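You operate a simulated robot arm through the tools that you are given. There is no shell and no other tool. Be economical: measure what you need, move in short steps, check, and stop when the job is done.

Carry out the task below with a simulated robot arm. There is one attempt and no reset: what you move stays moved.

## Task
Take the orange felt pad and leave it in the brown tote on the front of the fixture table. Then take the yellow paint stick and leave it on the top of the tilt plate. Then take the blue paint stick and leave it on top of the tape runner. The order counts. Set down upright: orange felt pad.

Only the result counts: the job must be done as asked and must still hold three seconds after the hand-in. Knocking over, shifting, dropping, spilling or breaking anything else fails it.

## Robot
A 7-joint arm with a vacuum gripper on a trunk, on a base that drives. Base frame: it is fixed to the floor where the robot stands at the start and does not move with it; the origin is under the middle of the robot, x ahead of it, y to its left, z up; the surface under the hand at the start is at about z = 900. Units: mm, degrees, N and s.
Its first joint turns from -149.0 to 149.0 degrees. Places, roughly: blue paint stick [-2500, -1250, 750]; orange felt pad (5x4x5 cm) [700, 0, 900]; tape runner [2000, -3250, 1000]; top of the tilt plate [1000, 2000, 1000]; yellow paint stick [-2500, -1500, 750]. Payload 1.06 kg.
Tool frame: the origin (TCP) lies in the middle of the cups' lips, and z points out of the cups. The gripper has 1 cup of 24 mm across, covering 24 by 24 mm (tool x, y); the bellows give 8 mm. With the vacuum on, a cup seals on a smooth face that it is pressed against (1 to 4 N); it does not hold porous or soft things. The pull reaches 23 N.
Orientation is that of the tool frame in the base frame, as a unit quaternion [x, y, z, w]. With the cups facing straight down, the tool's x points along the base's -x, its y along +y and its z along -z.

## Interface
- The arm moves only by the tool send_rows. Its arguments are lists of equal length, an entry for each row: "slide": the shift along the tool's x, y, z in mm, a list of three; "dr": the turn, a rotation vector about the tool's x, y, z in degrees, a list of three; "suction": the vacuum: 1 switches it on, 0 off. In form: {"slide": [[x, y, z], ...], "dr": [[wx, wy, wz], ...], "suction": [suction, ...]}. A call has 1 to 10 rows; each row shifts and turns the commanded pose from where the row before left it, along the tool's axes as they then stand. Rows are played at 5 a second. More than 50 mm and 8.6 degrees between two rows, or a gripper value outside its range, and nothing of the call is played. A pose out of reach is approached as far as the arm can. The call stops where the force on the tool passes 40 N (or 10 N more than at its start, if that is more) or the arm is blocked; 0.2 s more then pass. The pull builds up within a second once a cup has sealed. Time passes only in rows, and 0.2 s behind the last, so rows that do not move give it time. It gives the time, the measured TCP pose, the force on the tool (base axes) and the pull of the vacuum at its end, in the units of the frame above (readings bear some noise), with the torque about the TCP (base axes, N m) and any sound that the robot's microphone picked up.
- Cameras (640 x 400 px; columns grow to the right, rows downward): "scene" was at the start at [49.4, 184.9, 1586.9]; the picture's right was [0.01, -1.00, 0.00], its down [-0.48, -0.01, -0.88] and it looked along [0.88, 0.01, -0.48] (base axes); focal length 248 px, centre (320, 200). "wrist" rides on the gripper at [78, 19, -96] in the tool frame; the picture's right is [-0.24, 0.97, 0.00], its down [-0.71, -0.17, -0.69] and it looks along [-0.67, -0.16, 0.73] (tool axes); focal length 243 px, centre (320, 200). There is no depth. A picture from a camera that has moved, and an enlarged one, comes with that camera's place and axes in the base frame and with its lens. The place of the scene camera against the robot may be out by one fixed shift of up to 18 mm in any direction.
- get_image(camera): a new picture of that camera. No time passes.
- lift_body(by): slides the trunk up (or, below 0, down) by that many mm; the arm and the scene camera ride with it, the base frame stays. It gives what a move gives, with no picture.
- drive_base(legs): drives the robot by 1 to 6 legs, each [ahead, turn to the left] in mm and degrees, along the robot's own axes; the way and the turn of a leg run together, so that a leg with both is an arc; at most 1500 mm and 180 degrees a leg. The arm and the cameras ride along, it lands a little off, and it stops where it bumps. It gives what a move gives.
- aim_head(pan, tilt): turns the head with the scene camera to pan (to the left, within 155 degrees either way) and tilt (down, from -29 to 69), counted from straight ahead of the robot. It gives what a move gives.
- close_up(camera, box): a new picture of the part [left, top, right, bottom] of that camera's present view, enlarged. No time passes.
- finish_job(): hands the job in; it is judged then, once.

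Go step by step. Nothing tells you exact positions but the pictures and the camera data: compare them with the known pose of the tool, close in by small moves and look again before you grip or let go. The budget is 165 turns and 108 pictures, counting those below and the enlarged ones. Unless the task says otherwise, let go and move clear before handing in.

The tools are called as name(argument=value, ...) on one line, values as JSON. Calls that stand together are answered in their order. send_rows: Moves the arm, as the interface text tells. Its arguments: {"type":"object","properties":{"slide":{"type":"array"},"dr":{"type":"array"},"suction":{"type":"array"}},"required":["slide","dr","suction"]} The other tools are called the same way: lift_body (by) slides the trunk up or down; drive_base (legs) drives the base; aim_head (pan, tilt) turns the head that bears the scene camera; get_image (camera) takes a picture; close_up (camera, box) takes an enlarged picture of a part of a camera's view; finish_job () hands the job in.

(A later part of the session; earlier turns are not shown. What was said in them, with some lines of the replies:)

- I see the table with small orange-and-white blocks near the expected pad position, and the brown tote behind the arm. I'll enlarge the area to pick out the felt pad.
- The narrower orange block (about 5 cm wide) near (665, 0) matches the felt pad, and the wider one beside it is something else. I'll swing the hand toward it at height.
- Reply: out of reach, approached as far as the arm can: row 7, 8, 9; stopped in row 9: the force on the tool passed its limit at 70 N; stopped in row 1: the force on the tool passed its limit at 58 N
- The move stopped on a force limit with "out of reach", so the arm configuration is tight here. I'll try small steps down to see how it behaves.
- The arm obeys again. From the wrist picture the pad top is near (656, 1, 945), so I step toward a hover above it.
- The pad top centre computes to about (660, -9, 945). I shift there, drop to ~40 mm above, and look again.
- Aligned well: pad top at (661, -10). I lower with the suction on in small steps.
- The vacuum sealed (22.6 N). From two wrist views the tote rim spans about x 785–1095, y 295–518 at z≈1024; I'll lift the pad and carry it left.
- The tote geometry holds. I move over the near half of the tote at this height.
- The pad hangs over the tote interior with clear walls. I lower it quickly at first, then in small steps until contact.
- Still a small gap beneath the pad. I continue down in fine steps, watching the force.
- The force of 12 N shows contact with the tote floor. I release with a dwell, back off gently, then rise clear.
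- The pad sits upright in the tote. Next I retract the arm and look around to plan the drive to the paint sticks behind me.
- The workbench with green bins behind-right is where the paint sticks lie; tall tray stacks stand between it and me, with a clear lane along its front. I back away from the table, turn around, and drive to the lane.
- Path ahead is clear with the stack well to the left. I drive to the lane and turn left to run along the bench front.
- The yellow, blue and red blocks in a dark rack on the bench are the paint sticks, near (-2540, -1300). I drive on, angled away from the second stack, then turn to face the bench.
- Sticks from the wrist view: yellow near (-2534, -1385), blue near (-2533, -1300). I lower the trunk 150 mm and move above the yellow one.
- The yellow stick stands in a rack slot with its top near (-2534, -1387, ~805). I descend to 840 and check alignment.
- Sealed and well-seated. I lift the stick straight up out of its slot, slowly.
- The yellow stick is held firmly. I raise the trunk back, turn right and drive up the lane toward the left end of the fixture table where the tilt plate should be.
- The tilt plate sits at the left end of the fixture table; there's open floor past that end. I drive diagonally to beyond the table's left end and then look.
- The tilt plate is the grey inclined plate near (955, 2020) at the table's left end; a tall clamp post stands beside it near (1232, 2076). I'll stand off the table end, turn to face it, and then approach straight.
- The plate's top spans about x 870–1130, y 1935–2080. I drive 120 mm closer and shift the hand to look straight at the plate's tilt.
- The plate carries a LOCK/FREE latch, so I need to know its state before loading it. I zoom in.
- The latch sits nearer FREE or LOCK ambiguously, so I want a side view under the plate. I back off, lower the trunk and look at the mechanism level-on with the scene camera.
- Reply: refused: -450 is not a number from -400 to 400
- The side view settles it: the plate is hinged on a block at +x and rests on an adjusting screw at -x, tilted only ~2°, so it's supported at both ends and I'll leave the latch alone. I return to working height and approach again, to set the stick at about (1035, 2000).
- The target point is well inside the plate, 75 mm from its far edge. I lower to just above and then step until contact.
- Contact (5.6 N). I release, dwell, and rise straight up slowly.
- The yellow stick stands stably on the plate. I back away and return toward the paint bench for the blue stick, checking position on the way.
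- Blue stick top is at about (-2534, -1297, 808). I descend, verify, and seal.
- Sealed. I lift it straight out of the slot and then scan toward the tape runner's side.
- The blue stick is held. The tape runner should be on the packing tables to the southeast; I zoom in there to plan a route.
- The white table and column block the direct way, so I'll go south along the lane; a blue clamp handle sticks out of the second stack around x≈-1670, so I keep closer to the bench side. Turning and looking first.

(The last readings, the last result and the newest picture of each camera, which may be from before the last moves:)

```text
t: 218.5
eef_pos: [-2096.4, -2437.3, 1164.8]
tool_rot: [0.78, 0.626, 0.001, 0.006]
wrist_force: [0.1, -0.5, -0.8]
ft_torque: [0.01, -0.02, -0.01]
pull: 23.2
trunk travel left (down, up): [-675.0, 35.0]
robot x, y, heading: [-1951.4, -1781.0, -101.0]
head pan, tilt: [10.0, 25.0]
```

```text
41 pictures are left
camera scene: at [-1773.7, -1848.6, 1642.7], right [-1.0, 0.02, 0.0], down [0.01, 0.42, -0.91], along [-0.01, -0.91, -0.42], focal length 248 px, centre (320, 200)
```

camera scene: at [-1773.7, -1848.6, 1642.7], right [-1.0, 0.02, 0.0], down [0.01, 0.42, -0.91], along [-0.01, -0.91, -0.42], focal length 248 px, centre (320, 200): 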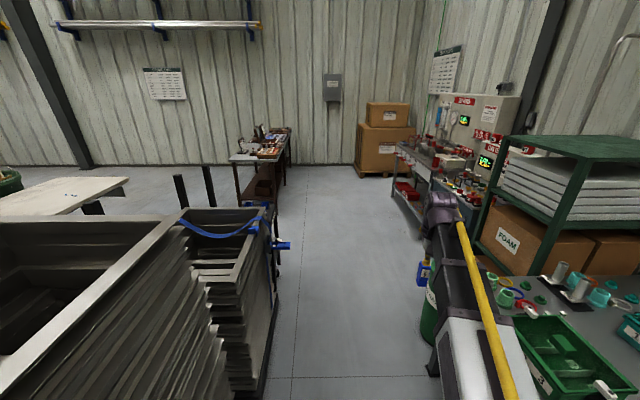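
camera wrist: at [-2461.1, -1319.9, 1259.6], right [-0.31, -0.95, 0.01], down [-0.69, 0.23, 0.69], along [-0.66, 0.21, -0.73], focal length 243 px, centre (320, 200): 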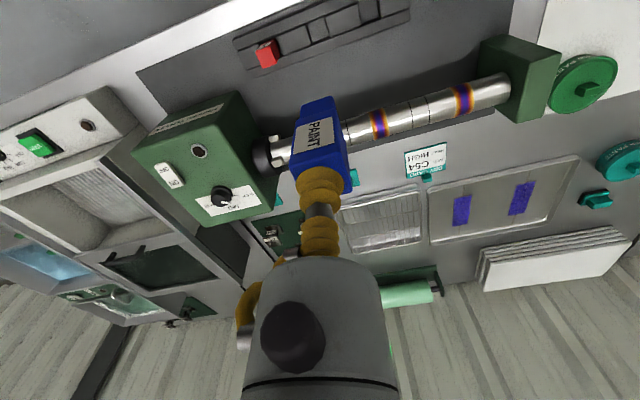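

The gap between the blue handle (x≈-1670) and the trash can (x≈-2350) is passable at x≈-1990. I drive through and turn east past the stacks.

drive_base(legs=[[200, 0], [0, 11], [1300, 0]])

aim_head(pan=70, tilt=20)

get_image(camera="scene")

```text
t: 227.1
eef_pos: [-1947.4, -3977.2, 1164.5]
tool_rot: [0.701, 0.713, -0.001, 0.005]
wrist_force: [0.3, 0.0, -0.3]
ft_torque: [0.02, 0.02, -0.02]
pull: 22.8
trunk travel left (down, up): [-675.0, 35.0]
robot x, y, heading: [-1958.3, -3304.7, -87.7]
head pan, tilt: [10.0, 25.0]
```

```text
t: 228.4
eef_pos: [-1948.0, -3975.7, 1163.4]
tool_rot: [0.702, 0.712, 0.001, 0.005]
wrist_force: [-0.2, 0.9, -0.8]
ft_torque: [0.0, -0.01, 0.04]
pull: 22.5
trunk travel left (down, up): [-675.0, 35.0]
robot x, y, heading: [-1958.2, -3306.5, -87.4]
head pan, tilt: [70.0, 20.0]
```

```text
40 pictures are left
camera scene: at [-1697.1, -3266.6, 1650.8], right [-0.3, -0.95, 0.0], down [-0.33, 0.1, -0.94], along [0.9, -0.28, -0.34], focal length 248 px, centre (320, 200)
```

scene: 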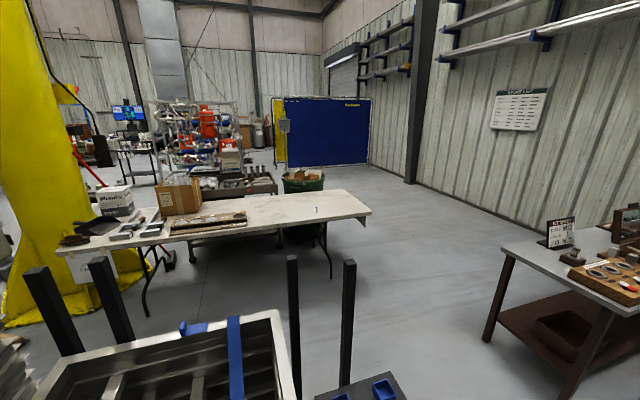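

close_up(camera="scene", box=[100, 120, 340, 250])

```text
2.67 times, centred on (220, 185) of scene
camera zoom: at [-1697.1, -3266.6, 1650.8], right [-0.3, -0.95, 0.0], down [-0.33, 0.1, -0.94], along [0.9, -0.28, -0.34], focal length 661 px, centre (587, 240)
```

zoom: 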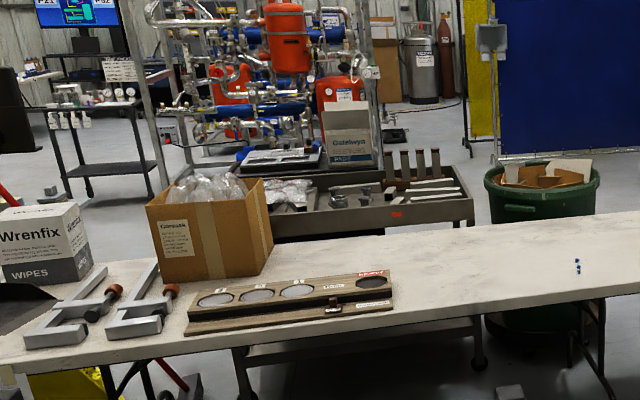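

The runner is likely on a cart or table beyond the white folding table. I drive around its south end: south, then east.

drive_base(legs=[[950, 0], [0, 87.4], [1500, 0]])

aim_head(pan=10, tilt=20)

get_image(camera="scene")

```text
t: 244.4
eef_pos: [290.9, -4287.4, 1164.4]
tool_rot: [0.006, 1.0, 0.004, 0.004]
wrist_force: [0.1, 0.1, -0.7]
ft_torque: [-0.01, 0.01, 0.02]
pull: 22.8
trunk travel left (down, up): [-675.0, 35.0]
robot x, y, heading: [-380.4, -4279.7, 1.1]
head pan, tilt: [70.0, 20.0]
```

```text
t: 245.7
eef_pos: [291.1, -4286.2, 1166.2]
tool_rot: [0.007, 1.0, 0.004, 0.003]
wrist_force: [0.5, -0.2, -1.1]
ft_torque: [0.0, 0.01, -0.01]
pull: 22.9
trunk travel left (down, up): [-675.0, 35.0]
robot x, y, heading: [-377.6, -4274.5, 0.7]
head pan, tilt: [10.0, 20.0]
```

```text
38 pictures are left
camera scene: at [-333.2, -4077.3, 1650.8], right [0.19, -0.98, 0.0], down [-0.34, -0.06, -0.94], along [0.92, 0.18, -0.34], focal length 248 px, centre (320, 200)
```

scene: 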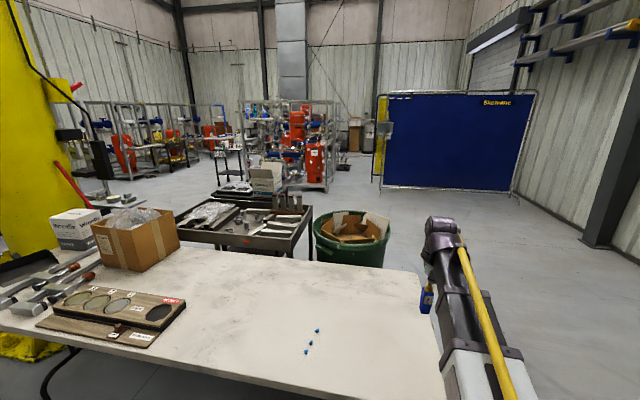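

close_up(camera="scene", box=[160, 140, 340, 260])

```text
3.33 times, centred on (250, 200) of scene
camera zoom: at [-333.2, -4077.3, 1650.8], right [0.19, -0.98, 0.0], down [-0.34, -0.06, -0.94], along [0.92, 0.18, -0.34], focal length 826 px, centre (553, 200)
```

zoom: 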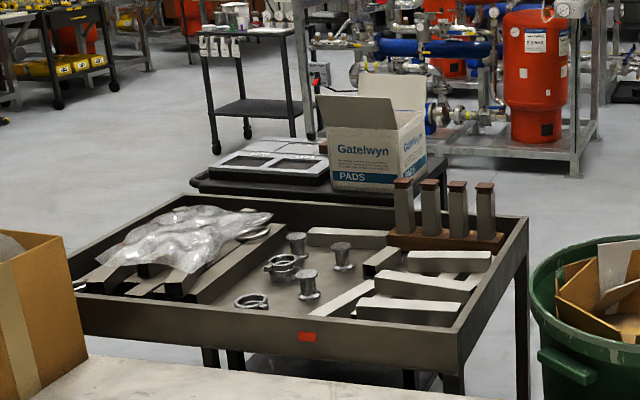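

Behind the tray table is a black cart with a "PADS" carton and a device—around the runner's coordinates. I go around the white table's end to approach from the open southeast side.

drive_base(legs=[[0, -51], [950, 0], [0, 50], [1020, 0], [0, 37], [1000, 0]])

aim_head(pan=50, tilt=25)

get_image(camera="scene")

```text
t: 266.6
eef_pos: [2531.2, -3890.2, 1163.8]
tool_rot: [-0.332, 0.943, 0.006, 0.002]
wrist_force: [-0.6, 0.9, -1.4]
ft_torque: [0.02, 0.02, 0.02]
pull: 23.1
trunk travel left (down, up): [-675.0, 35.0]
robot x, y, heading: [2008.1, -4308.8, 39.9]
head pan, tilt: [10.0, 20.0]
```

```text
t: 267.7
eef_pos: [2530.7, -3890.4, 1164.3]
tool_rot: [-0.332, 0.943, 0.005, 0.002]
wrist_force: [-0.5, -0.7, -0.2]
ft_torque: [0.03, -0.01, 0.0]
pull: 22.9
trunk travel left (down, up): [-675.0, 35.0]
robot x, y, heading: [2010.5, -4308.7, 40.5]
head pan, tilt: [50.0, 25.0]
```

```text
36 pictures are left
camera scene: at [1865.4, -4104.8, 1642.7], right [1.0, 0.01, 0.0], down [0.0, -0.42, -0.91], along [-0.01, 0.91, -0.42], focal length 248 px, centre (320, 200)
```

scene: 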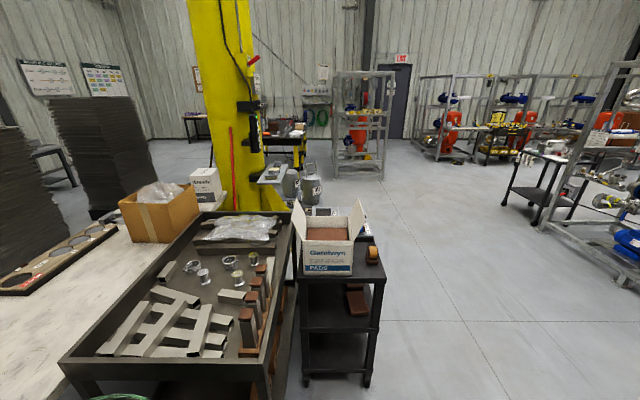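

close_up(camera="scene", box=[290, 200, 410, 290])

```text
4.44 times, centred on (350, 245) of scene
camera zoom: at [1865.4, -4104.8, 1642.7], right [1.0, 0.01, 0.0], down [0.0, -0.42, -0.91], along [-0.01, 0.91, -0.42], focal length 1101 px, centre (187, 0)
```

zoom: 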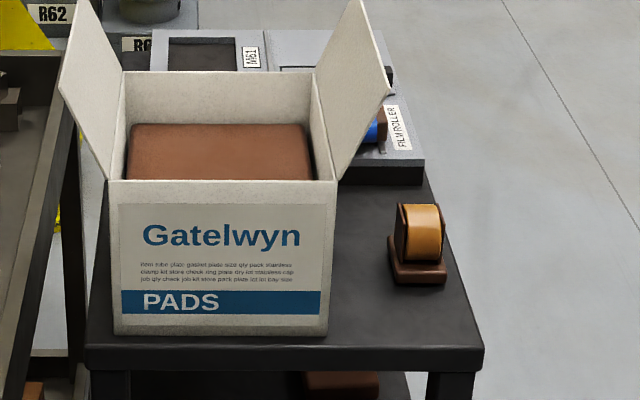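

The small brown holder with the orange tape roll beside the carton is the tape runner, near (2108, -3110) on the black cart. The carton's open flap reaches x≈2060, so I'll approach from the open east side.

drive_base(legs=[[1107, 0], [0, 50], [480, 0], [0, 90]])

aim_head(pan=0, tilt=40)

get_image(camera="scene")

get_image(camera="wrist")

```text
t: 282.1
eef_pos: [2203.9, -3118.2, 1163.8]
tool_rot: [1.0, 0.012, -0.003, 0.004]
wrist_force: [0.0, 0.2, -0.2]
ft_torque: [-0.02, 0.03, 0.01]
pull: 22.7
trunk travel left (down, up): [-675.0, 35.0]
robot x, y, heading: [2876.9, -3103.1, -177.1]
head pan, tilt: [50.0, 25.0]
```

```text
t: 283.2
eef_pos: [2203.1, -3117.5, 1164.4]
tool_rot: [1.0, 0.011, -0.003, 0.004]
wrist_force: [0.3, 1.3, -0.2]
ft_torque: [-0.01, -0.02, -0.01]
pull: 23.4
trunk travel left (down, up): [-675.0, 35.0]
robot x, y, heading: [2874.5, -3104.7, -176.9]
head pan, tilt: [0.0, 40.0]
```

```text
34 pictures are left
camera scene: at [2847.1, -3262.6, 1619.4], right [-0.05, 1.0, 0.0], down [0.64, 0.03, -0.77], along [-0.77, -0.04, -0.64], focal length 248 px, centre (320, 200)
```

scene: 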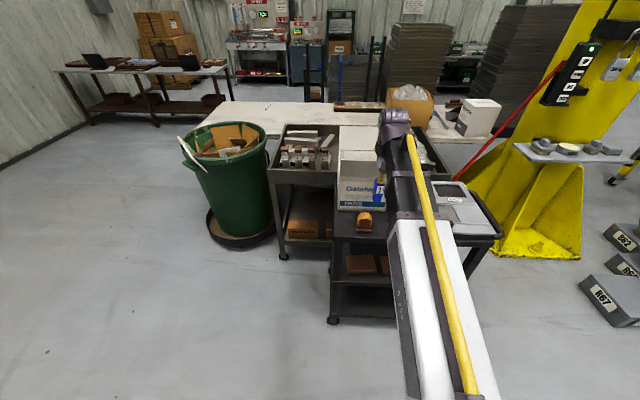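

```text
33 pictures are left
camera wrist: at [2282.3, -3135.5, 1259.6], right [-0.21, -0.98, 0.01], down [-0.71, 0.16, 0.69], along [-0.67, 0.14, -0.73], focal length 243 px, centre (320, 200)
```

wrist: 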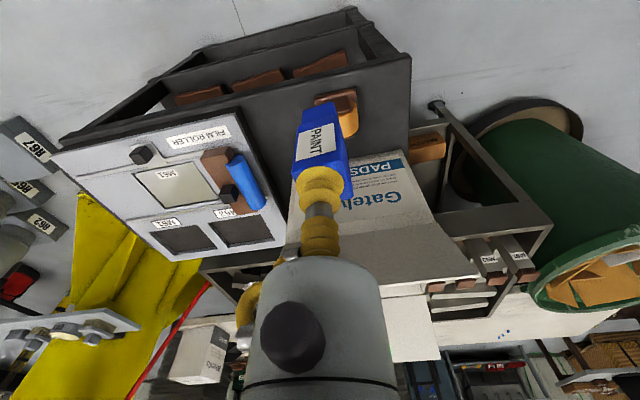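

The runner shows right behind the stick. I shift the hand sideways and down a bit to inspect its top clearly.

send_rows(slide=[[0, -30, 20], [0, -30, 20], [0, 0, 20], [0, 0, 0]], dr=[[0, 0, 0], [0, 0, 0], [0, 0, 0], [0, 0, 0]], suction=[1, 1, 1, 1])

get_image(camera="wrist")

close_up(camera="wrist", box=[320, 50, 480, 170])

```text
t: 284.2
eef_pos: [2199.8, -3058.2, 1105.5]
tool_rot: [1.0, 0.012, -0.003, 0.004]
wrist_force: [-0.3, -0.1, 0.1]
ft_torque: [0.01, -0.02, -0.01]
pull: 22.7
trunk travel left (down, up): [-675.0, 35.0]
robot x, y, heading: [2879.8, -3101.9, -177.2]
head pan, tilt: [0.0, 40.0]
```

```text
32 pictures are left
camera wrist: at [2278.6, -3075.3, 1200.5], right [-0.21, -0.98, 0.01], down [-0.71, 0.16, 0.69], along [-0.67, 0.14, -0.72], focal length 243 px, centre (320, 200)
```

wrist: 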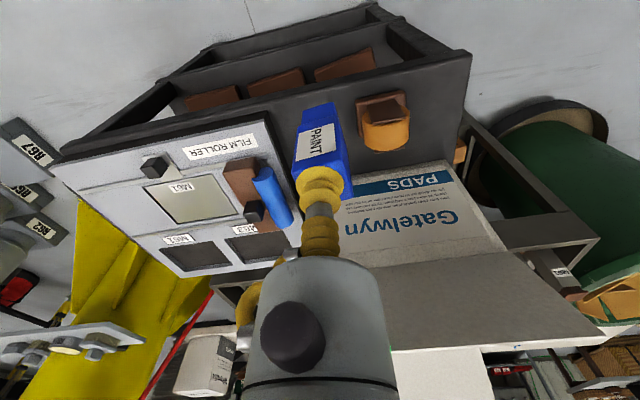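

```text
3.33 times, centred on (400, 110) of wrist
camera zoom: at [2278.6, -3075.3, 1200.5], right [-0.21, -0.98, 0.01], down [-0.71, 0.16, 0.69], along [-0.67, 0.14, -0.72], focal length 809 px, centre (53, 500)
```

zoom: 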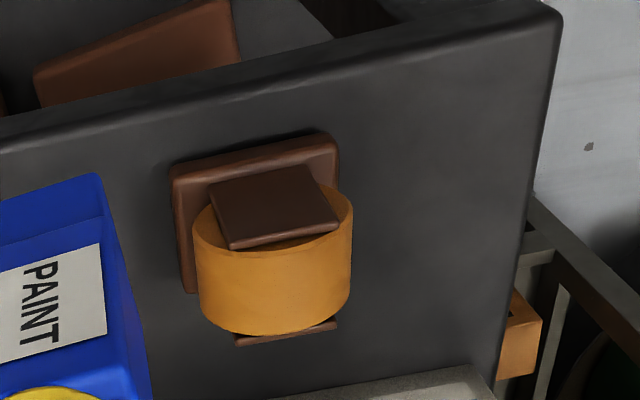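

close_up(camera="scene", box=[335, 190, 395, 240])

close_up(camera="wrist", box=[350, 80, 420, 160])

```text
8.00 times, centred on (365, 215) of scene
camera zoom: at [2847.1, -3262.7, 1619.4], right [-0.05, 1.0, 0.0], down [0.64, 0.03, -0.77], along [-0.77, -0.04, -0.64], focal length 1982 px, centre (-40, 80)
```

zoom: 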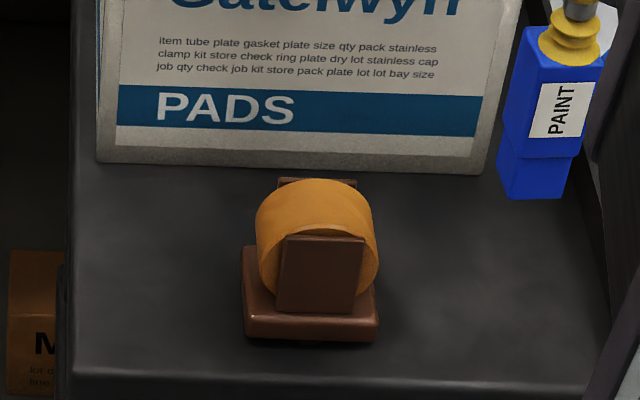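

```text
5.00 times, centred on (385, 120) of wrist
camera zoom: at [2278.6, -3075.3, 1200.5], right [-0.21, -0.98, 0.01], down [-0.71, 0.16, 0.69], along [-0.67, 0.14, -0.72], focal length 1213 px, centre (-5, 600)
```

zoom: 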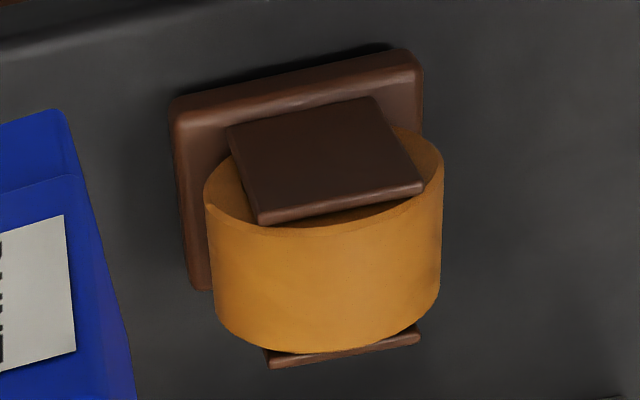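

The runner is a tape roll (axis along x) held between two brown cheeks about level with its crest. An upright stick would roll off the curve, so I'll lay the stick along x across both cheeks. First another wrist view for triangulation.

send_rows(slide=[[30, 0, 0], [40, 0, 0], [0, 0, 0]], dr=[[0, 0, 0], [0, 0, 0], [0, 0, 0]], suction=[1, 1, 1])

close_up(camera="wrist", box=[340, 90, 440, 190])

```text
t: 285.1
eef_pos: [2269.4, -3058.7, 1104.7]
tool_rot: [1.0, 0.011, -0.004, 0.004]
wrist_force: [0.6, 0.1, 0.1]
ft_torque: [0.0, 0.01, 0.03]
pull: 22.8
trunk travel left (down, up): [-675.0, 35.0]
robot x, y, heading: [2872.1, -3103.5, -177.3]
head pan, tilt: [0.0, 40.0]
```

```text
4.00 times, centred on (390, 140) of wrist
camera zoom: at [2348.4, -3073.7, 1199.8], right [-0.21, -0.98, 0.01], down [-0.71, 0.16, 0.69], along [-0.67, 0.14, -0.73], focal length 970 px, centre (40, 440)
```

zoom: 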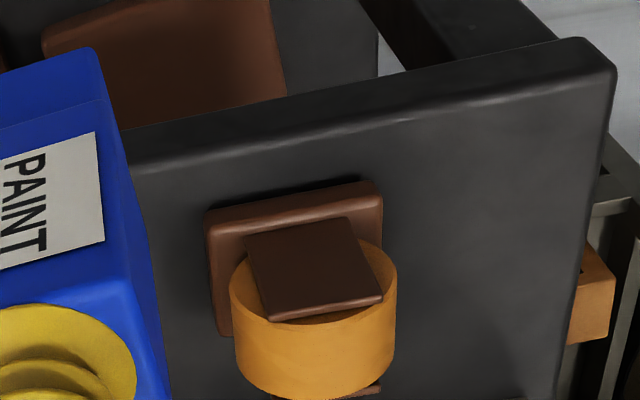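

Triangulation gives cheek tops at z≈923 spanning x 2090–2138, y -3112 to -3151, and the roll crest at z≈930. I back off to free space and turn the hand half round so its camera will be on top once the tool is tilted horizontal.

drive_base(legs=[[-250, 0]])

send_rows(slide=[[0, 0, 0], [0, 0, 0], [0, 0, 0], [0, 0, 0], [0, 0, 0], [0, 0, 0], [0, 0, 0], [0, 0, 0], [0, 0, 0], [0, 0, 0]], dr=[[0, 0, 8.5], [0, 0, 8.5], [0, 0, 8.5], [0, 0, 8.5], [0, 0, 8.5], [0, 0, 8.5], [0, 0, 8.5], [0, 0, 8.5], [0, 0, 8.5], [0, 0, 8.5]], suction=[1, 1, 1, 1, 1, 1, 1, 1, 1, 1])

```text
t: 286.9
eef_pos: [2526.2, -3040.5, 1104.8]
tool_rot: [1.0, 0.009, -0.003, 0.004]
wrist_force: [-0.5, 0.0, -1.0]
ft_torque: [-0.02, 0.0, -0.01]
pull: 22.5
trunk travel left (down, up): [-675.0, 35.0]
robot x, y, heading: [3130.1, -3091.5, -177.5]
head pan, tilt: [0.0, 40.0]
```

```text
t: 289.1
eef_pos: [2525.1, -3042.3, 1106.5]
tool_rot: [0.742, -0.67, 0.0, 0.005]
wrist_force: [-0.6, -0.5, -1.1]
ft_torque: [0.0, 0.02, -0.01]
pull: 23.0
trunk travel left (down, up): [-675.0, 35.0]
robot x, y, heading: [3131.8, -3093.4, -177.4]
head pan, tilt: [0.0, 40.0]
```

send_rows(slide=[[0, 0, 0], [0, 0, 0], [0, 0, 0], [0, 0, 0], [0, 0, 0], [0, 0, 0], [0, 0, 0], [0, 0, 0], [0, 0, 0], [0, 0, 0]], dr=[[0, 0, 8.5], [0, 0, 8.5], [0, 0, 8.5], [0, 0, 8.5], [0, 0, 8.5], [0, 0, 8.5], [0, 0, 8.5], [0, 0, 8.5], [0, 0, 8.5], [0, 0, 8.5]], suction=[1, 1, 1, 1, 1, 1, 1, 1, 1, 1])

send_rows(slide=[[0, 0, 0], [0, 0, 0], [0, 0, 0]], dr=[[0, 0, 5.5], [0, 0, 5.3], [0, 0, 0]], suction=[1, 1, 1])

```text
t: 291.3
eef_pos: [2526.2, -3042.2, 1104.4]
tool_rot: [-0.094, 0.996, -0.004, -0.004]
wrist_force: [-0.2, -0.6, -0.8]
ft_torque: [-0.02, 0.01, -0.02]
pull: 23.1
trunk travel left (down, up): [-675.0, 35.0]
robot x, y, heading: [3129.3, -3092.6, -177.4]
head pan, tilt: [0.0, 40.0]
```

```text
t: 292.1
eef_pos: [2527.8, -3026.7, 1104.5]
tool_rot: [-0.005, 1.0, -0.005, -0.004]
wrist_force: [0.1, 0.0, -0.7]
ft_torque: [-0.01, 0.0, -0.02]
pull: 22.9
out of reach, approached as far as the arm can: row 2
trunk travel left (down, up): [-675.0, 35.0]
robot x, y, heading: [3133.1, -3088.1, -177.3]
head pan, tilt: [0.0, 40.0]
```

The half turn is done (just at a limit, so I ease it back 3°). Now I extend the hand forward and start tilting the tool toward horizontal, checking after part of it.

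send_rows(slide=[[0, 0, 0], [40, 0, 0], [40, 0, 0], [40, 0, 0], [40, 0, 0], [0, 0, 0], [0, 0, 0], [0, 0, 0], [0, 0, 0], [0, 0, 0]], dr=[[0, 0, -3], [0, 0, 0], [0, 0, 0], [0, 0, 0], [0, 0, 0], [0, 8, 0], [0, 8, 0], [0, 8, 0], [0, 8, 0], [0, 0, 0]], suction=[1, 1, 1, 1, 1, 1, 1, 1, 1, 1])

```text
t: 294.3
eef_pos: [2367.9, -3038.2, 1103.9]
tool_rot: [-0.026, 0.96, -0.011, -0.28]
wrist_force: [0.3, -0.5, -1.4]
ft_torque: [-0.01, -0.05, -0.04]
pull: 23.1
trunk travel left (down, up): [-675.0, 35.0]
robot x, y, heading: [3129.1, -3089.0, -177.5]
head pan, tilt: [0.0, 40.0]
```

send_rows(slide=[[0, 0, 0], [0, 0, 0], [0, 0, 0], [0, 0, 0], [0, 0, 0], [0, 0, 0], [0, 0, 0], [0, 0, 0], [0, 0, 0]], dr=[[0, 8, 0], [0, 8, 0], [0, 8, 0], [0, 8, 0], [0, 8, 0], [0, 8, 0], [0, 8, 0], [0, 2, 0], [0, 0, 0]], suction=[1, 1, 1, 1, 1, 1, 1, 1, 1])

get_image(camera="wrist")

get_image(camera="scene")

```text
t: 296.3
eef_pos: [2368.5, -3036.3, 1106.0]
tool_rot: [-0.022, 0.727, -0.027, -0.686]
wrist_force: [0.5, -0.2, -0.7]
ft_torque: [0.05, 0.02, 0.01]
pull: 22.8
out of reach, approached as far as the arm can: row 7
trunk travel left (down, up): [-675.0, 35.0]
robot x, y, heading: [3131.1, -3090.1, -177.3]
head pan, tilt: [0.0, 40.0]
```

```text
27 pictures are left
camera wrist: at [2456.8, -3012.1, 1189.2], right [-0.05, 0.97, -0.24], down [0.74, -0.13, -0.66], along [-0.67, -0.22, -0.71], focal length 243 px, centre (320, 200)
```

wrist: 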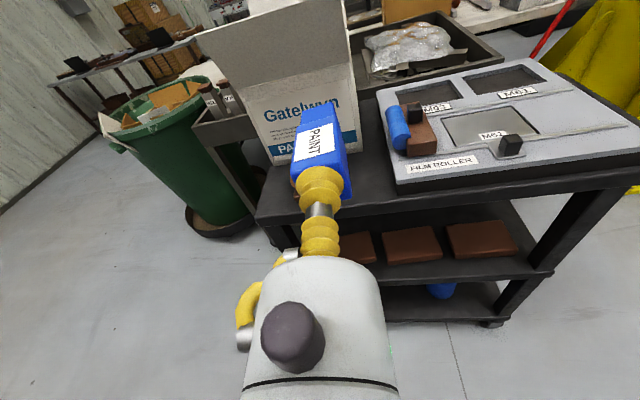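

```text
26 pictures are left
camera scene: at [3102.9, -3250.1, 1619.4], right [-0.04, 1.0, 0.0], down [0.64, 0.03, -0.77], along [-0.77, -0.03, -0.64], focal length 248 px, centre (320, 200)
```

scene: 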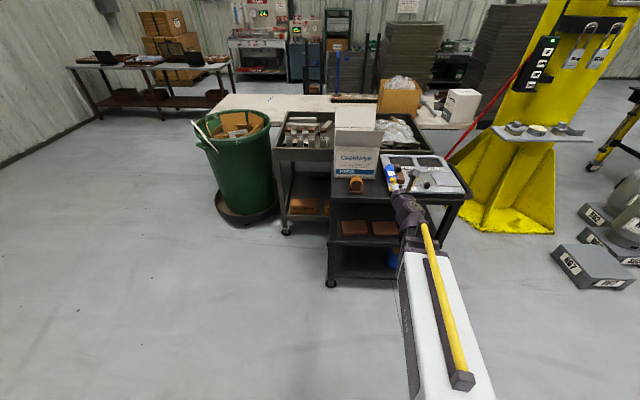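

The tool is nearly horizontal with the stick pointing at the cart and the camera on top. I drive 120 mm closer, centre on the runner's y, and lower the trunk to about 30 mm above it.

drive_base(legs=[[115, 0]])

send_rows(slide=[[0, -30, 0], [0, -30, 0], [0, -25, 0], [0, 0, 0], [0, 0, 0]], dr=[[0, 0, 0], [0, 0, 0], [0, 0, 0], [-4, 0, 0], [0, 0, 0]], suction=[1, 1, 1, 1, 1])

lift_body(by=-100)

get_image(camera="wrist")

```text
t: 297.5
eef_pos: [2249.0, -3041.0, 1105.7]
tool_rot: [-0.021, 0.728, -0.027, -0.685]
wrist_force: [0.3, 0.2, -0.5]
ft_torque: [0.02, -0.03, 0.01]
pull: 23.2
trunk travel left (down, up): [-675.0, 35.0]
robot x, y, heading: [3013.6, -3097.6, -177.4]
head pan, tilt: [0.0, 40.0]
```

```text
t: 298.7
eef_pos: [2252.8, -3113.3, 1112.4]
tool_rot: [-0.009, 0.729, -0.013, -0.684]
wrist_force: [0.4, -0.1, 0.2]
ft_torque: [-0.01, -0.04, 0.0]
pull: 23.1
out of reach, approached as far as the arm can: row 4
trunk travel left (down, up): [-675.0, 35.0]
robot x, y, heading: [3014.8, -3097.5, -177.5]
head pan, tilt: [0.0, 40.0]
```

```text
t: 300.1
eef_pos: [2253.2, -3112.7, 1011.3]
tool_rot: [-0.009, 0.729, -0.014, -0.685]
wrist_force: [1.1, 0.4, -1.3]
ft_torque: [0.02, -0.04, -0.03]
pull: 22.6
trunk travel left (down, up): [-575.0, 135.0]
robot x, y, heading: [3012.3, -3097.2, -177.5]
head pan, tilt: [0.0, 40.0]
```

```text
25 pictures are left
camera wrist: at [2343.4, -3091.5, 1095.4], right [-0.02, 0.97, -0.24], down [0.73, -0.15, -0.66], along [-0.68, -0.19, -0.71], focal length 243 px, centre (320, 200)
```

wrist: 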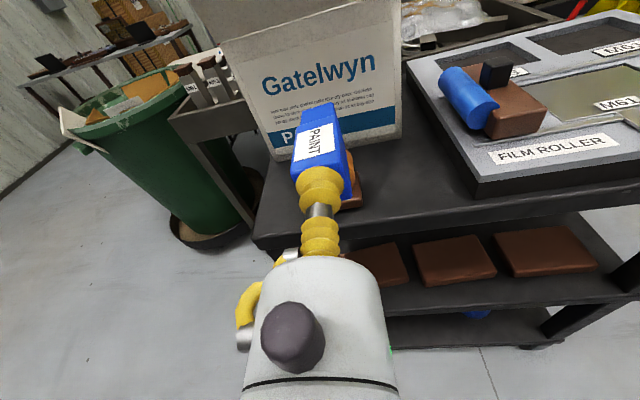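

send_rows(slide=[[0, -9, 0], [0, -8, 0], [0, 0, 0], [0, 0, 0]], dr=[[0, 2, 0], [0, 1.8, 0], [0, 0, 0], [0, 0, 0]], suction=[1, 1, 1, 1])

close_up(camera="scene", box=[320, 140, 480, 240])

```text
t: 301.1
eef_pos: [2253.0, -3111.9, 1015.5]
tool_rot: [-0.012, 0.707, -0.018, -0.707]
wrist_force: [0.0, 0.5, -0.4]
ft_torque: [0.0, -0.01, -0.02]
pull: 22.8
out of reach, approached as far as the arm can: row 1, 2
trunk travel left (down, up): [-575.0, 135.0]
robot x, y, heading: [3011.9, -3098.0, -177.6]
head pan, tilt: [0.0, 40.0]
```

```text
4.00 times, centred on (400, 190) of scene
camera zoom: at [2984.2, -3255.4, 1519.4], right [-0.04, 1.0, 0.0], down [0.64, 0.03, -0.77], along [-0.77, -0.03, -0.64], focal length 991 px, centre (0, 240)
```

zoom: 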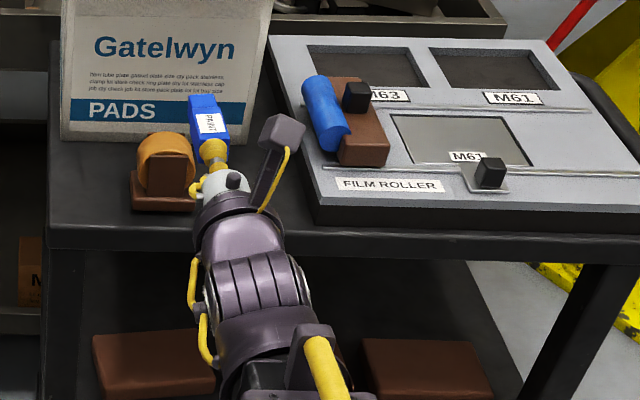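

The tool is now level, but the arm can't shift further sideways near its limit, so I make the 17 mm sideways correction with a tiny base turn.

drive_base(legs=[[0, 1.4]])

get_image(camera="wrist")

```text
t: 301.8
eef_pos: [2253.7, -3132.3, 1015.5]
tool_rot: [-0.023, 0.707, -0.027, -0.706]
wrist_force: [-0.2, 0.4, 0.1]
ft_torque: [-0.01, -0.01, 0.0]
pull: 23.2
trunk travel left (down, up): [-575.0, 135.0]
robot x, y, heading: [3012.8, -3098.1, -176.0]
head pan, tilt: [0.0, 40.0]
```

```text
23 pictures are left
camera wrist: at [2346.7, -3106.5, 1093.8], right [-0.07, 0.97, -0.24], down [0.7, -0.13, -0.71], along [-0.71, -0.22, -0.67], focal length 243 px, centre (320, 200)
```

wrist: 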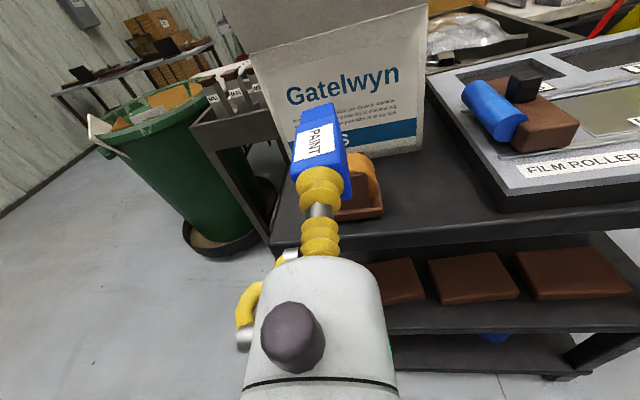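

send_rows(slide=[[0, 4, 30], [0, 4, 35], [0, 3, 30], [0, 0, 10], [0, 0, 0]], dr=[[0, 0, 0], [0, 0, 0], [0, 0, 0], [0, 0, 0], [0, 0, 0]], suction=[1, 1, 1, 1, 1])

get_image(camera="wrist")

close_up(camera="scene", box=[320, 140, 420, 220])

```text
t: 303.0
eef_pos: [2146.9, -3126.4, 1014.5]
tool_rot: [-0.022, 0.707, -0.026, -0.706]
wrist_force: [-0.4, 0.8, -1.4]
ft_torque: [0.0, -0.07, 0.01]
pull: 22.5
trunk travel left (down, up): [-575.0, 135.0]
robot x, y, heading: [3011.8, -3098.0, -175.8]
head pan, tilt: [0.0, 40.0]
```

```text
22 pictures are left
camera wrist: at [2240.2, -3101.1, 1092.4], right [-0.07, 0.97, -0.24], down [0.7, -0.13, -0.71], along [-0.71, -0.22, -0.67], focal length 243 px, centre (320, 200)
```

wrist: 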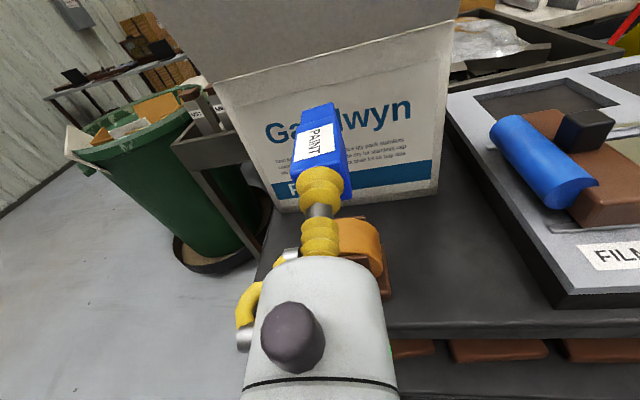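

```text
5.00 times, centred on (370, 180) of scene
camera zoom: at [2988.6, -3256.2, 1519.4], right [-0.07, 1.0, 0.0], down [0.64, 0.04, -0.77], along [-0.76, -0.05, -0.64], focal length 1239 px, centre (70, 300)
```

zoom: 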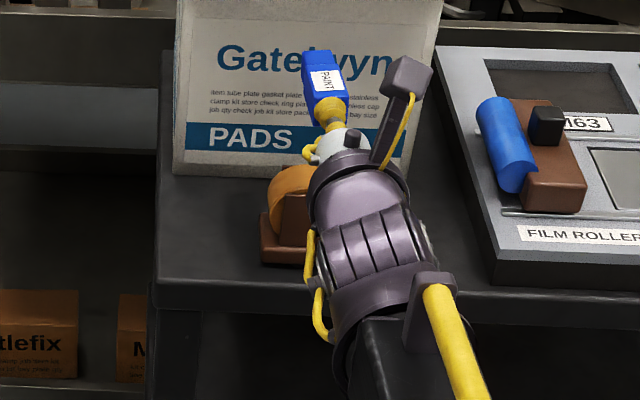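

Alignment checks out against the runner's predicted position. I lower to ~15 mm above the expected contact and look again.

send_rows(slide=[[-20, 0, 0], [-20, 0, 0], [-13, 0, 0], [0, 0, 0]], dr=[[0, 0, 0], [0, 0, 0], [0, 0, 0], [0, 0, 0]], suction=[1, 1, 1, 1])

close_up(camera="wrist", box=[240, 80, 420, 280])

close_up(camera="scene", box=[330, 150, 410, 210])

```text
t: 304.0
eef_pos: [2146.3, -3125.9, 964.7]
tool_rot: [-0.023, 0.707, -0.028, -0.706]
wrist_force: [0.1, 0.7, -0.5]
ft_torque: [-0.01, -0.01, 0.04]
pull: 22.4
trunk travel left (down, up): [-575.0, 135.0]
robot x, y, heading: [3011.8, -3098.6, -175.8]
head pan, tilt: [0.0, 40.0]
```

```text
2.00 times, centred on (330, 180) of wrist
camera zoom: at [2240.4, -3101.6, 1042.4], right [-0.07, 0.97, -0.24], down [0.7, -0.13, -0.71], along [-0.71, -0.22, -0.67], focal length 485 px, centre (300, 240)
```

zoom: 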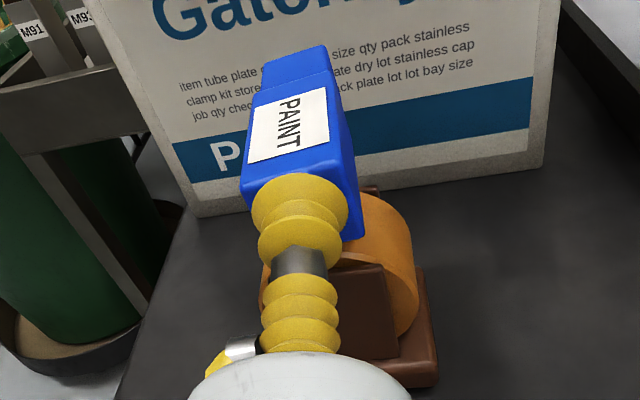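

```text
6.67 times, centred on (370, 180) of scene
camera zoom: at [2988.5, -3256.1, 1519.4], right [-0.07, 1.0, 0.0], down [0.64, 0.04, -0.77], along [-0.76, -0.05, -0.64], focal length 1652 px, centre (-13, 333)
```

zoom: 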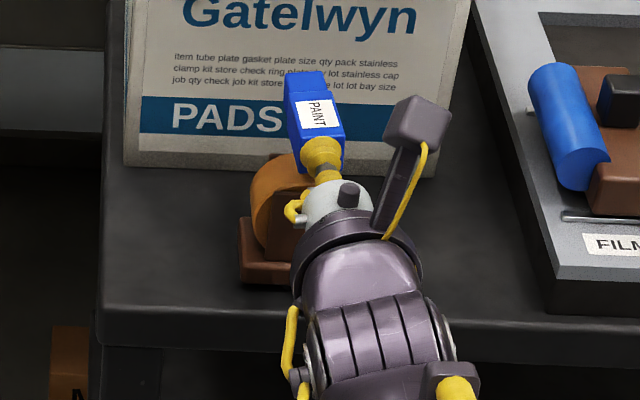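

Everything lines up within ~3 mm: the roll centre is y≈-3131 and the stick's centre is near -3128. I nudge -2.5 mm in y and step down to contact.

send_rows(slide=[[-4, -2.5, 0], [-4, 0, 0], [-3, 0, 0], [0, 0, 0]], dr=[[0, 0, 0], [0, 0, 0], [0, 0, 0], [0, 0, 0]], suction=[1, 1, 1, 1])

send_rows(slide=[[-2, 0, 0], [0, 0, 0], [0, 0, 0]], dr=[[0, 0, 0], [0, 0, 0], [0, 0, 0]], suction=[1, 1, 1])

send_rows(slide=[[-2, 0, 0], [0, 0, 0], [0, 0, 0]], dr=[[0, 0, 0], [0, 0, 0], [0, 0, 0]], suction=[1, 1, 1])

```text
t: 305.0
eef_pos: [2147.8, -3129.0, 951.1]
tool_rot: [-0.025, 0.708, -0.031, -0.705]
wrist_force: [0.0, -0.4, -0.8]
ft_torque: [-0.01, 0.01, 0.0]
pull: 22.8
trunk travel left (down, up): [-575.0, 135.0]
robot x, y, heading: [3015.0, -3098.6, -176.2]
head pan, tilt: [0.0, 40.0]
```

```text
t: 305.8
eef_pos: [2147.3, -3130.4, 949.6]
tool_rot: [-0.025, 0.708, -0.031, -0.705]
wrist_force: [-0.2, -0.3, -0.4]
ft_torque: [-0.03, -0.02, -0.02]
pull: 22.9
trunk travel left (down, up): [-575.0, 135.0]
robot x, y, heading: [3011.2, -3096.4, -175.9]
head pan, tilt: [0.0, 40.0]
```

```text
t: 306.6
eef_pos: [2147.8, -3129.8, 949.0]
tool_rot: [-0.027, 0.708, -0.032, -0.705]
wrist_force: [-0.9, -0.5, -1.2]
ft_torque: [-0.01, -0.02, 0.0]
pull: 23.1
trunk travel left (down, up): [-575.0, 135.0]
robot x, y, heading: [3013.7, -3097.1, -175.9]
head pan, tilt: [0.0, 40.0]
```

send_rows(slide=[[-1.5, 0, 0], [0, 0, 0], [0, 0, 0]], dr=[[0, 0, 0], [0, 0, 0], [0, 0, 0]], suction=[1, 1, 1])

close_up(camera="wrist", box=[240, 80, 420, 280])

```text
t: 307.4
eef_pos: [2147.5, -3130.4, 947.5]
tool_rot: [-0.026, 0.708, -0.031, -0.705]
wrist_force: [0.5, 0.5, -0.8]
ft_torque: [-0.01, 0.0, 0.0]
pull: 23.0
trunk travel left (down, up): [-575.0, 135.0]
robot x, y, heading: [3012.5, -3096.4, -176.0]
head pan, tilt: [0.0, 40.0]
```

```text
2.00 times, centred on (330, 180) of wrist
camera zoom: at [2240.6, -3103.6, 1025.5], right [-0.08, 0.97, -0.24], down [0.7, -0.12, -0.7], along [-0.71, -0.22, -0.67], focal length 485 px, centre (300, 240)
```

zoom: 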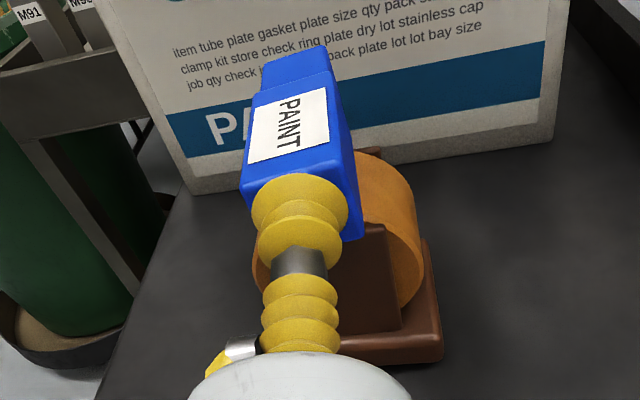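

send_rows(slide=[[-1.5, 0.5, 0], [0, 0, 0], [0, 0, 0]], dr=[[0, 0, 0], [0, 0, 0], [0, 0, 0]], suction=[1, 1, 1])

send_rows(slide=[[-1.5, 0.5, 0], [0, 0, 0], [0, 0, 0]], dr=[[0, 0, 0], [0, 0, 0], [0, 0, 0]], suction=[1, 1, 1])

```text
t: 308.2
eef_pos: [2148.6, -3130.3, 945.1]
tool_rot: [-0.025, 0.708, -0.031, -0.705]
wrist_force: [0.9, 0.0, -0.5]
ft_torque: [-0.04, -0.02, -0.01]
pull: 23.2
trunk travel left (down, up): [-575.0, 135.0]
robot x, y, heading: [3010.1, -3097.0, -175.9]
head pan, tilt: [0.0, 40.0]
```

```text
t: 309.0
eef_pos: [2147.6, -3128.5, 945.8]
tool_rot: [-0.025, 0.708, -0.031, -0.705]
wrist_force: [0.5, 0.1, -0.3]
ft_torque: [0.0, 0.0, 0.01]
pull: 23.1
trunk travel left (down, up): [-575.0, 135.0]
robot x, y, heading: [3010.8, -3096.0, -176.1]
head pan, tilt: [0.0, 40.0]
```

send_rows(slide=[[-1.5, 0, 0], [0, 0, 0], [0, 0, 0]], dr=[[0, 0, 0], [0, 0, 0], [0, 0, 0]], suction=[1, 1, 1])

send_rows(slide=[[-1.5, 0, 0], [0, 0, 0], [0, 0, 0]], dr=[[0, 0, 0], [0, 0, 0], [0, 0, 0]], suction=[1, 1, 1])

close_up(camera="scene", box=[345, 150, 395, 200])

```text
t: 309.8
eef_pos: [2147.7, -3129.3, 943.2]
tool_rot: [-0.026, 0.707, -0.031, -0.706]
wrist_force: [-0.6, -1.1, 3.4]
ft_torque: [-0.09, 0.03, 0.05]
pull: 22.9
trunk travel left (down, up): [-575.0, 135.0]
robot x, y, heading: [3016.7, -3100.1, -175.9]
head pan, tilt: [0.0, 40.0]
```

```text
t: 310.6
eef_pos: [2147.6, -3128.0, 942.0]
tool_rot: [-0.027, 0.708, -0.032, -0.705]
wrist_force: [0.8, -2.3, 5.0]
ft_torque: [-0.08, 0.06, 0.09]
pull: 22.8
trunk travel left (down, up): [-575.0, 135.0]
robot x, y, heading: [3015.9, -3097.9, -176.2]
head pan, tilt: [0.0, 40.0]
```

```text
8.00 times, centred on (370, 175) of scene
camera zoom: at [2989.3, -3256.4, 1519.4], right [-0.07, 1.0, 0.0], down [0.64, 0.04, -0.77], along [-0.76, -0.05, -0.64], focal length 1982 px, centre (-80, 400)
```

zoom: 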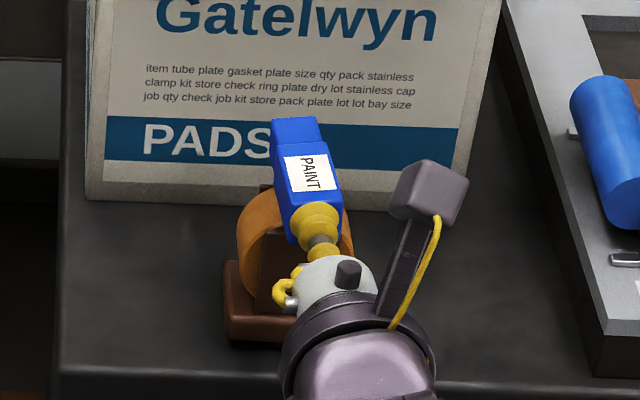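

Contact reads ~5 N at the expected height. The side force hints the stick may be rolled a little, so I check the wrist view before releasing.

close_up(camera="wrist", box=[260, 90, 400, 230])

```text
2.86 times, centred on (330, 160) of wrist
camera zoom: at [2240.9, -3101.7, 1020.1], right [-0.08, 0.97, -0.24], down [0.7, -0.12, -0.71], along [-0.71, -0.22, -0.67], focal length 693 px, centre (291, 314)
```

zoom: 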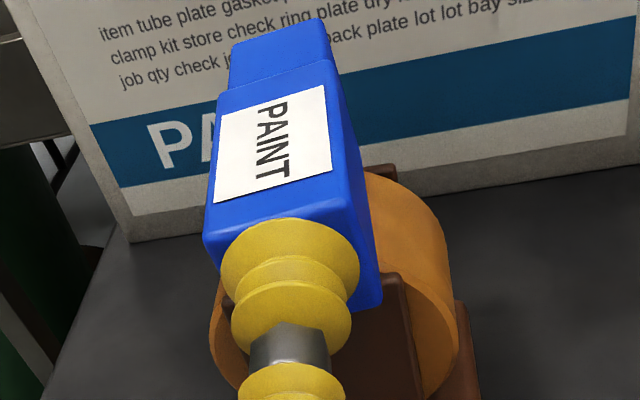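

The stick is only rolled ~4.5°, its centre over the roll's crest and its weight between the cheeks. I ease the load off slightly, release, and withdraw straight back.

send_rows(slide=[[1.2, 0, 0], [0, 0, 0], [0, 0, 0]], dr=[[0, 0, 0], [0, 0, 0], [0, 0, 0]], suction=[1, 1, 1])

send_rows(slide=[[0, 0, 0], [0, 0, 0], [0, 0, 0], [0, 0, 0], [0, 0, 0], [0, 0, -1], [0, 0, -2], [0, 0, -4], [0, 0, -8], [0, 0, -12]], dr=[[0, 0, 0], [0, 0, 0], [0, 0, 0], [0, 0, 0], [0, 0, 0], [0, 0, 0], [0, 0, 0], [0, 0, 0], [0, 0, 0], [0, 0, 0]], suction=[0, 0, 0, 0, 0, 0, 0, 0, 0, 0])

get_image(camera="wrist")

```text
t: 311.4
eef_pos: [2147.2, -3127.9, 940.6]
tool_rot: [-0.026, 0.708, -0.03, -0.706]
wrist_force: [0.7, -2.1, 3.7]
ft_torque: [-0.09, 0.1, 0.02]
pull: 22.8
trunk travel left (down, up): [-575.0, 135.0]
robot x, y, heading: [3013.8, -3102.0, -176.1]
head pan, tilt: [0.0, 40.0]
```

```text
t: 313.6
eef_pos: [2174.4, -3127.0, 939.7]
tool_rot: [-0.026, 0.708, -0.032, -0.705]
wrist_force: [0.4, -1.2, 1.1]
ft_torque: [-0.01, 0.05, 0.0]
pull: 0.1
trunk travel left (down, up): [-575.0, 135.0]
robot x, y, heading: [3013.6, -3094.9, -176.4]
head pan, tilt: [0.0, 40.0]
```

```text
15 pictures are left
camera wrist: at [2268.0, -3099.6, 1019.1], right [-0.08, 0.97, -0.24], down [0.7, -0.12, -0.7], along [-0.71, -0.22, -0.67], focal length 243 px, centre (320, 200)
```

wrist: 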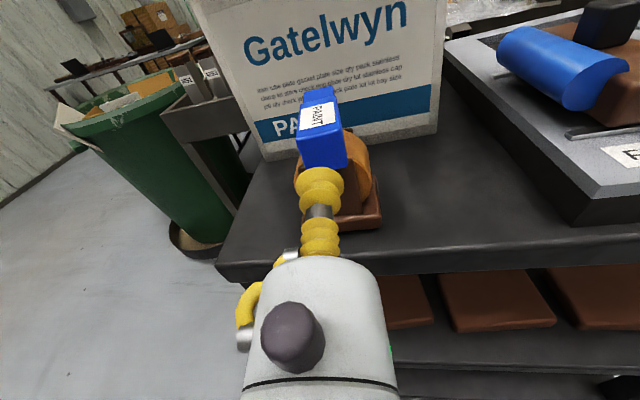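

The stick stays on the runner. I withdraw further and inspect.

send_rows(slide=[[0, 0, -15], [0, 0, -25], [0, 0, -35], [0, 0, -40], [0, 0, 0]], dr=[[0, 0, 0], [0, 0, 0], [0, 0, 0], [0, 0, 0], [0, 0, 0]], suction=[0, 0, 0, 0, 0])

close_up(camera="wrist", box=[260, 60, 400, 200])

close_up(camera="scene", box=[345, 150, 395, 200])

```text
t: 314.8
eef_pos: [2285.7, -3114.7, 942.9]
tool_rot: [-0.024, 0.707, -0.029, -0.706]
wrist_force: [-0.5, 0.1, -0.3]
ft_torque: [0.0, 0.02, -0.02]
pull: 0.1
out of reach, approached as far as the arm can: row 3
trunk travel left (down, up): [-575.0, 135.0]
robot x, y, heading: [3014.3, -3095.9, -176.0]
head pan, tilt: [0.0, 40.0]
```

```text
2.86 times, centred on (330, 130) of wrist
camera zoom: at [2379.9, -3089.0, 1020.9], right [-0.07, 0.97, -0.24], down [0.7, -0.12, -0.71], along [-0.71, -0.22, -0.67], focal length 693 px, centre (291, 400)
```

zoom: 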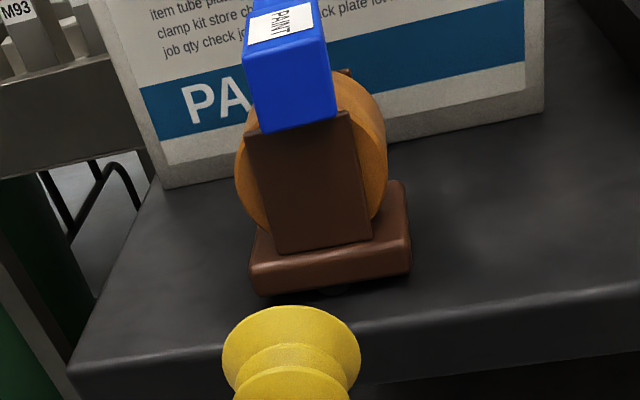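

```text
8.00 times, centred on (370, 175) of scene
camera zoom: at [2988.8, -3256.2, 1519.4], right [-0.07, 1.0, 0.0], down [0.64, 0.04, -0.77], along [-0.76, -0.05, -0.64], focal length 1982 px, centre (-80, 400)
```

zoom: 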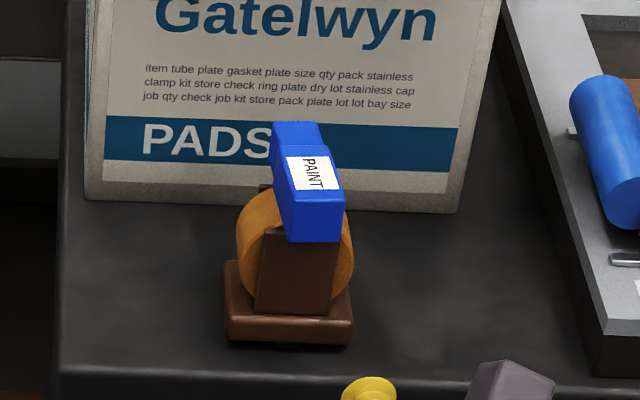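

The blue stick lies flat on the runner's crest. I wait a few seconds to confirm it is settled.

send_rows(slide=[[0, 0, 0], [0, 0, 0], [0, 0, 0], [0, 0, 0], [0, 0, 0], [0, 0, 0], [0, 0, 0], [0, 0, 0], [0, 0, 0], [0, 0, 0]], dr=[[0, 0, 0], [0, 0, 0], [0, 0, 0], [0, 0, 0], [0, 0, 0], [0, 0, 0], [0, 0, 0], [0, 0, 0], [0, 0, 0], [0, 0, 0]], suction=[0, 0, 0, 0, 0, 0, 0, 0, 0, 0])

drive_base(legs=[[-200, 0]])

close_up(camera="scene", box=[330, 110, 430, 190])

```text
t: 317.0
eef_pos: [2286.0, -3114.6, 942.7]
tool_rot: [-0.025, 0.707, -0.029, -0.706]
wrist_force: [-1.5, -0.5, -0.3]
ft_torque: [0.02, -0.04, 0.04]
pull: 0.0
trunk travel left (down, up): [-575.0, 135.0]
robot x, y, heading: [3015.4, -3094.7, -175.9]
head pan, tilt: [0.0, 40.0]
```

```text
t: 318.6
eef_pos: [2489.2, -3098.6, 942.0]
tool_rot: [-0.025, 0.707, -0.029, -0.706]
wrist_force: [1.1, 0.4, 0.6]
ft_torque: [-0.02, 0.01, 0.01]
pull: 0.0
trunk travel left (down, up): [-575.0, 135.0]
robot x, y, heading: [3213.7, -3082.5, -176.1]
head pan, tilt: [0.0, 40.0]
```

```text
5.00 times, centred on (380, 150) of scene
camera zoom: at [3191.5, -3242.2, 1519.4], right [-0.07, 1.0, 0.0], down [0.64, 0.04, -0.77], along [-0.76, -0.05, -0.64], focal length 1239 px, centre (20, 450)
```

zoom: 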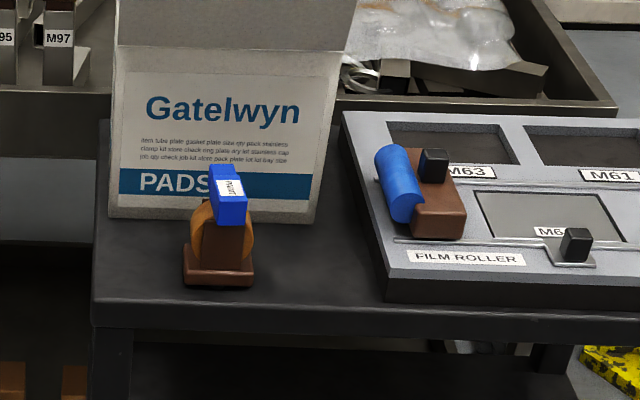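

The blue stick still rests on the tape runner, and the gripper is clear. All three items were set down in order, so I hand in.

finish_job()

```text
The job is handed in.
```

I placed all three items in the order you asked, and the job is handed in; I don't have the judge's result yet.

- **Orange felt pad:** it stands upright on the floor of the brown tote. It was upright when I let go; I didn't go back to check it later.
- **Yellow paint stick:** it stands upright on the tilt plate, which I left with its LOCK/FREE latch untouched. I last saw it standing just after release.
- **Blue paint stick:** it lies flat along the top of the tape runner, because the curved tape roll would not hold it upright. It had not moved about four seconds after I let go.

In the wrist and scene views I took, nothing else was knocked over or moved. The gripper is clear of everything.
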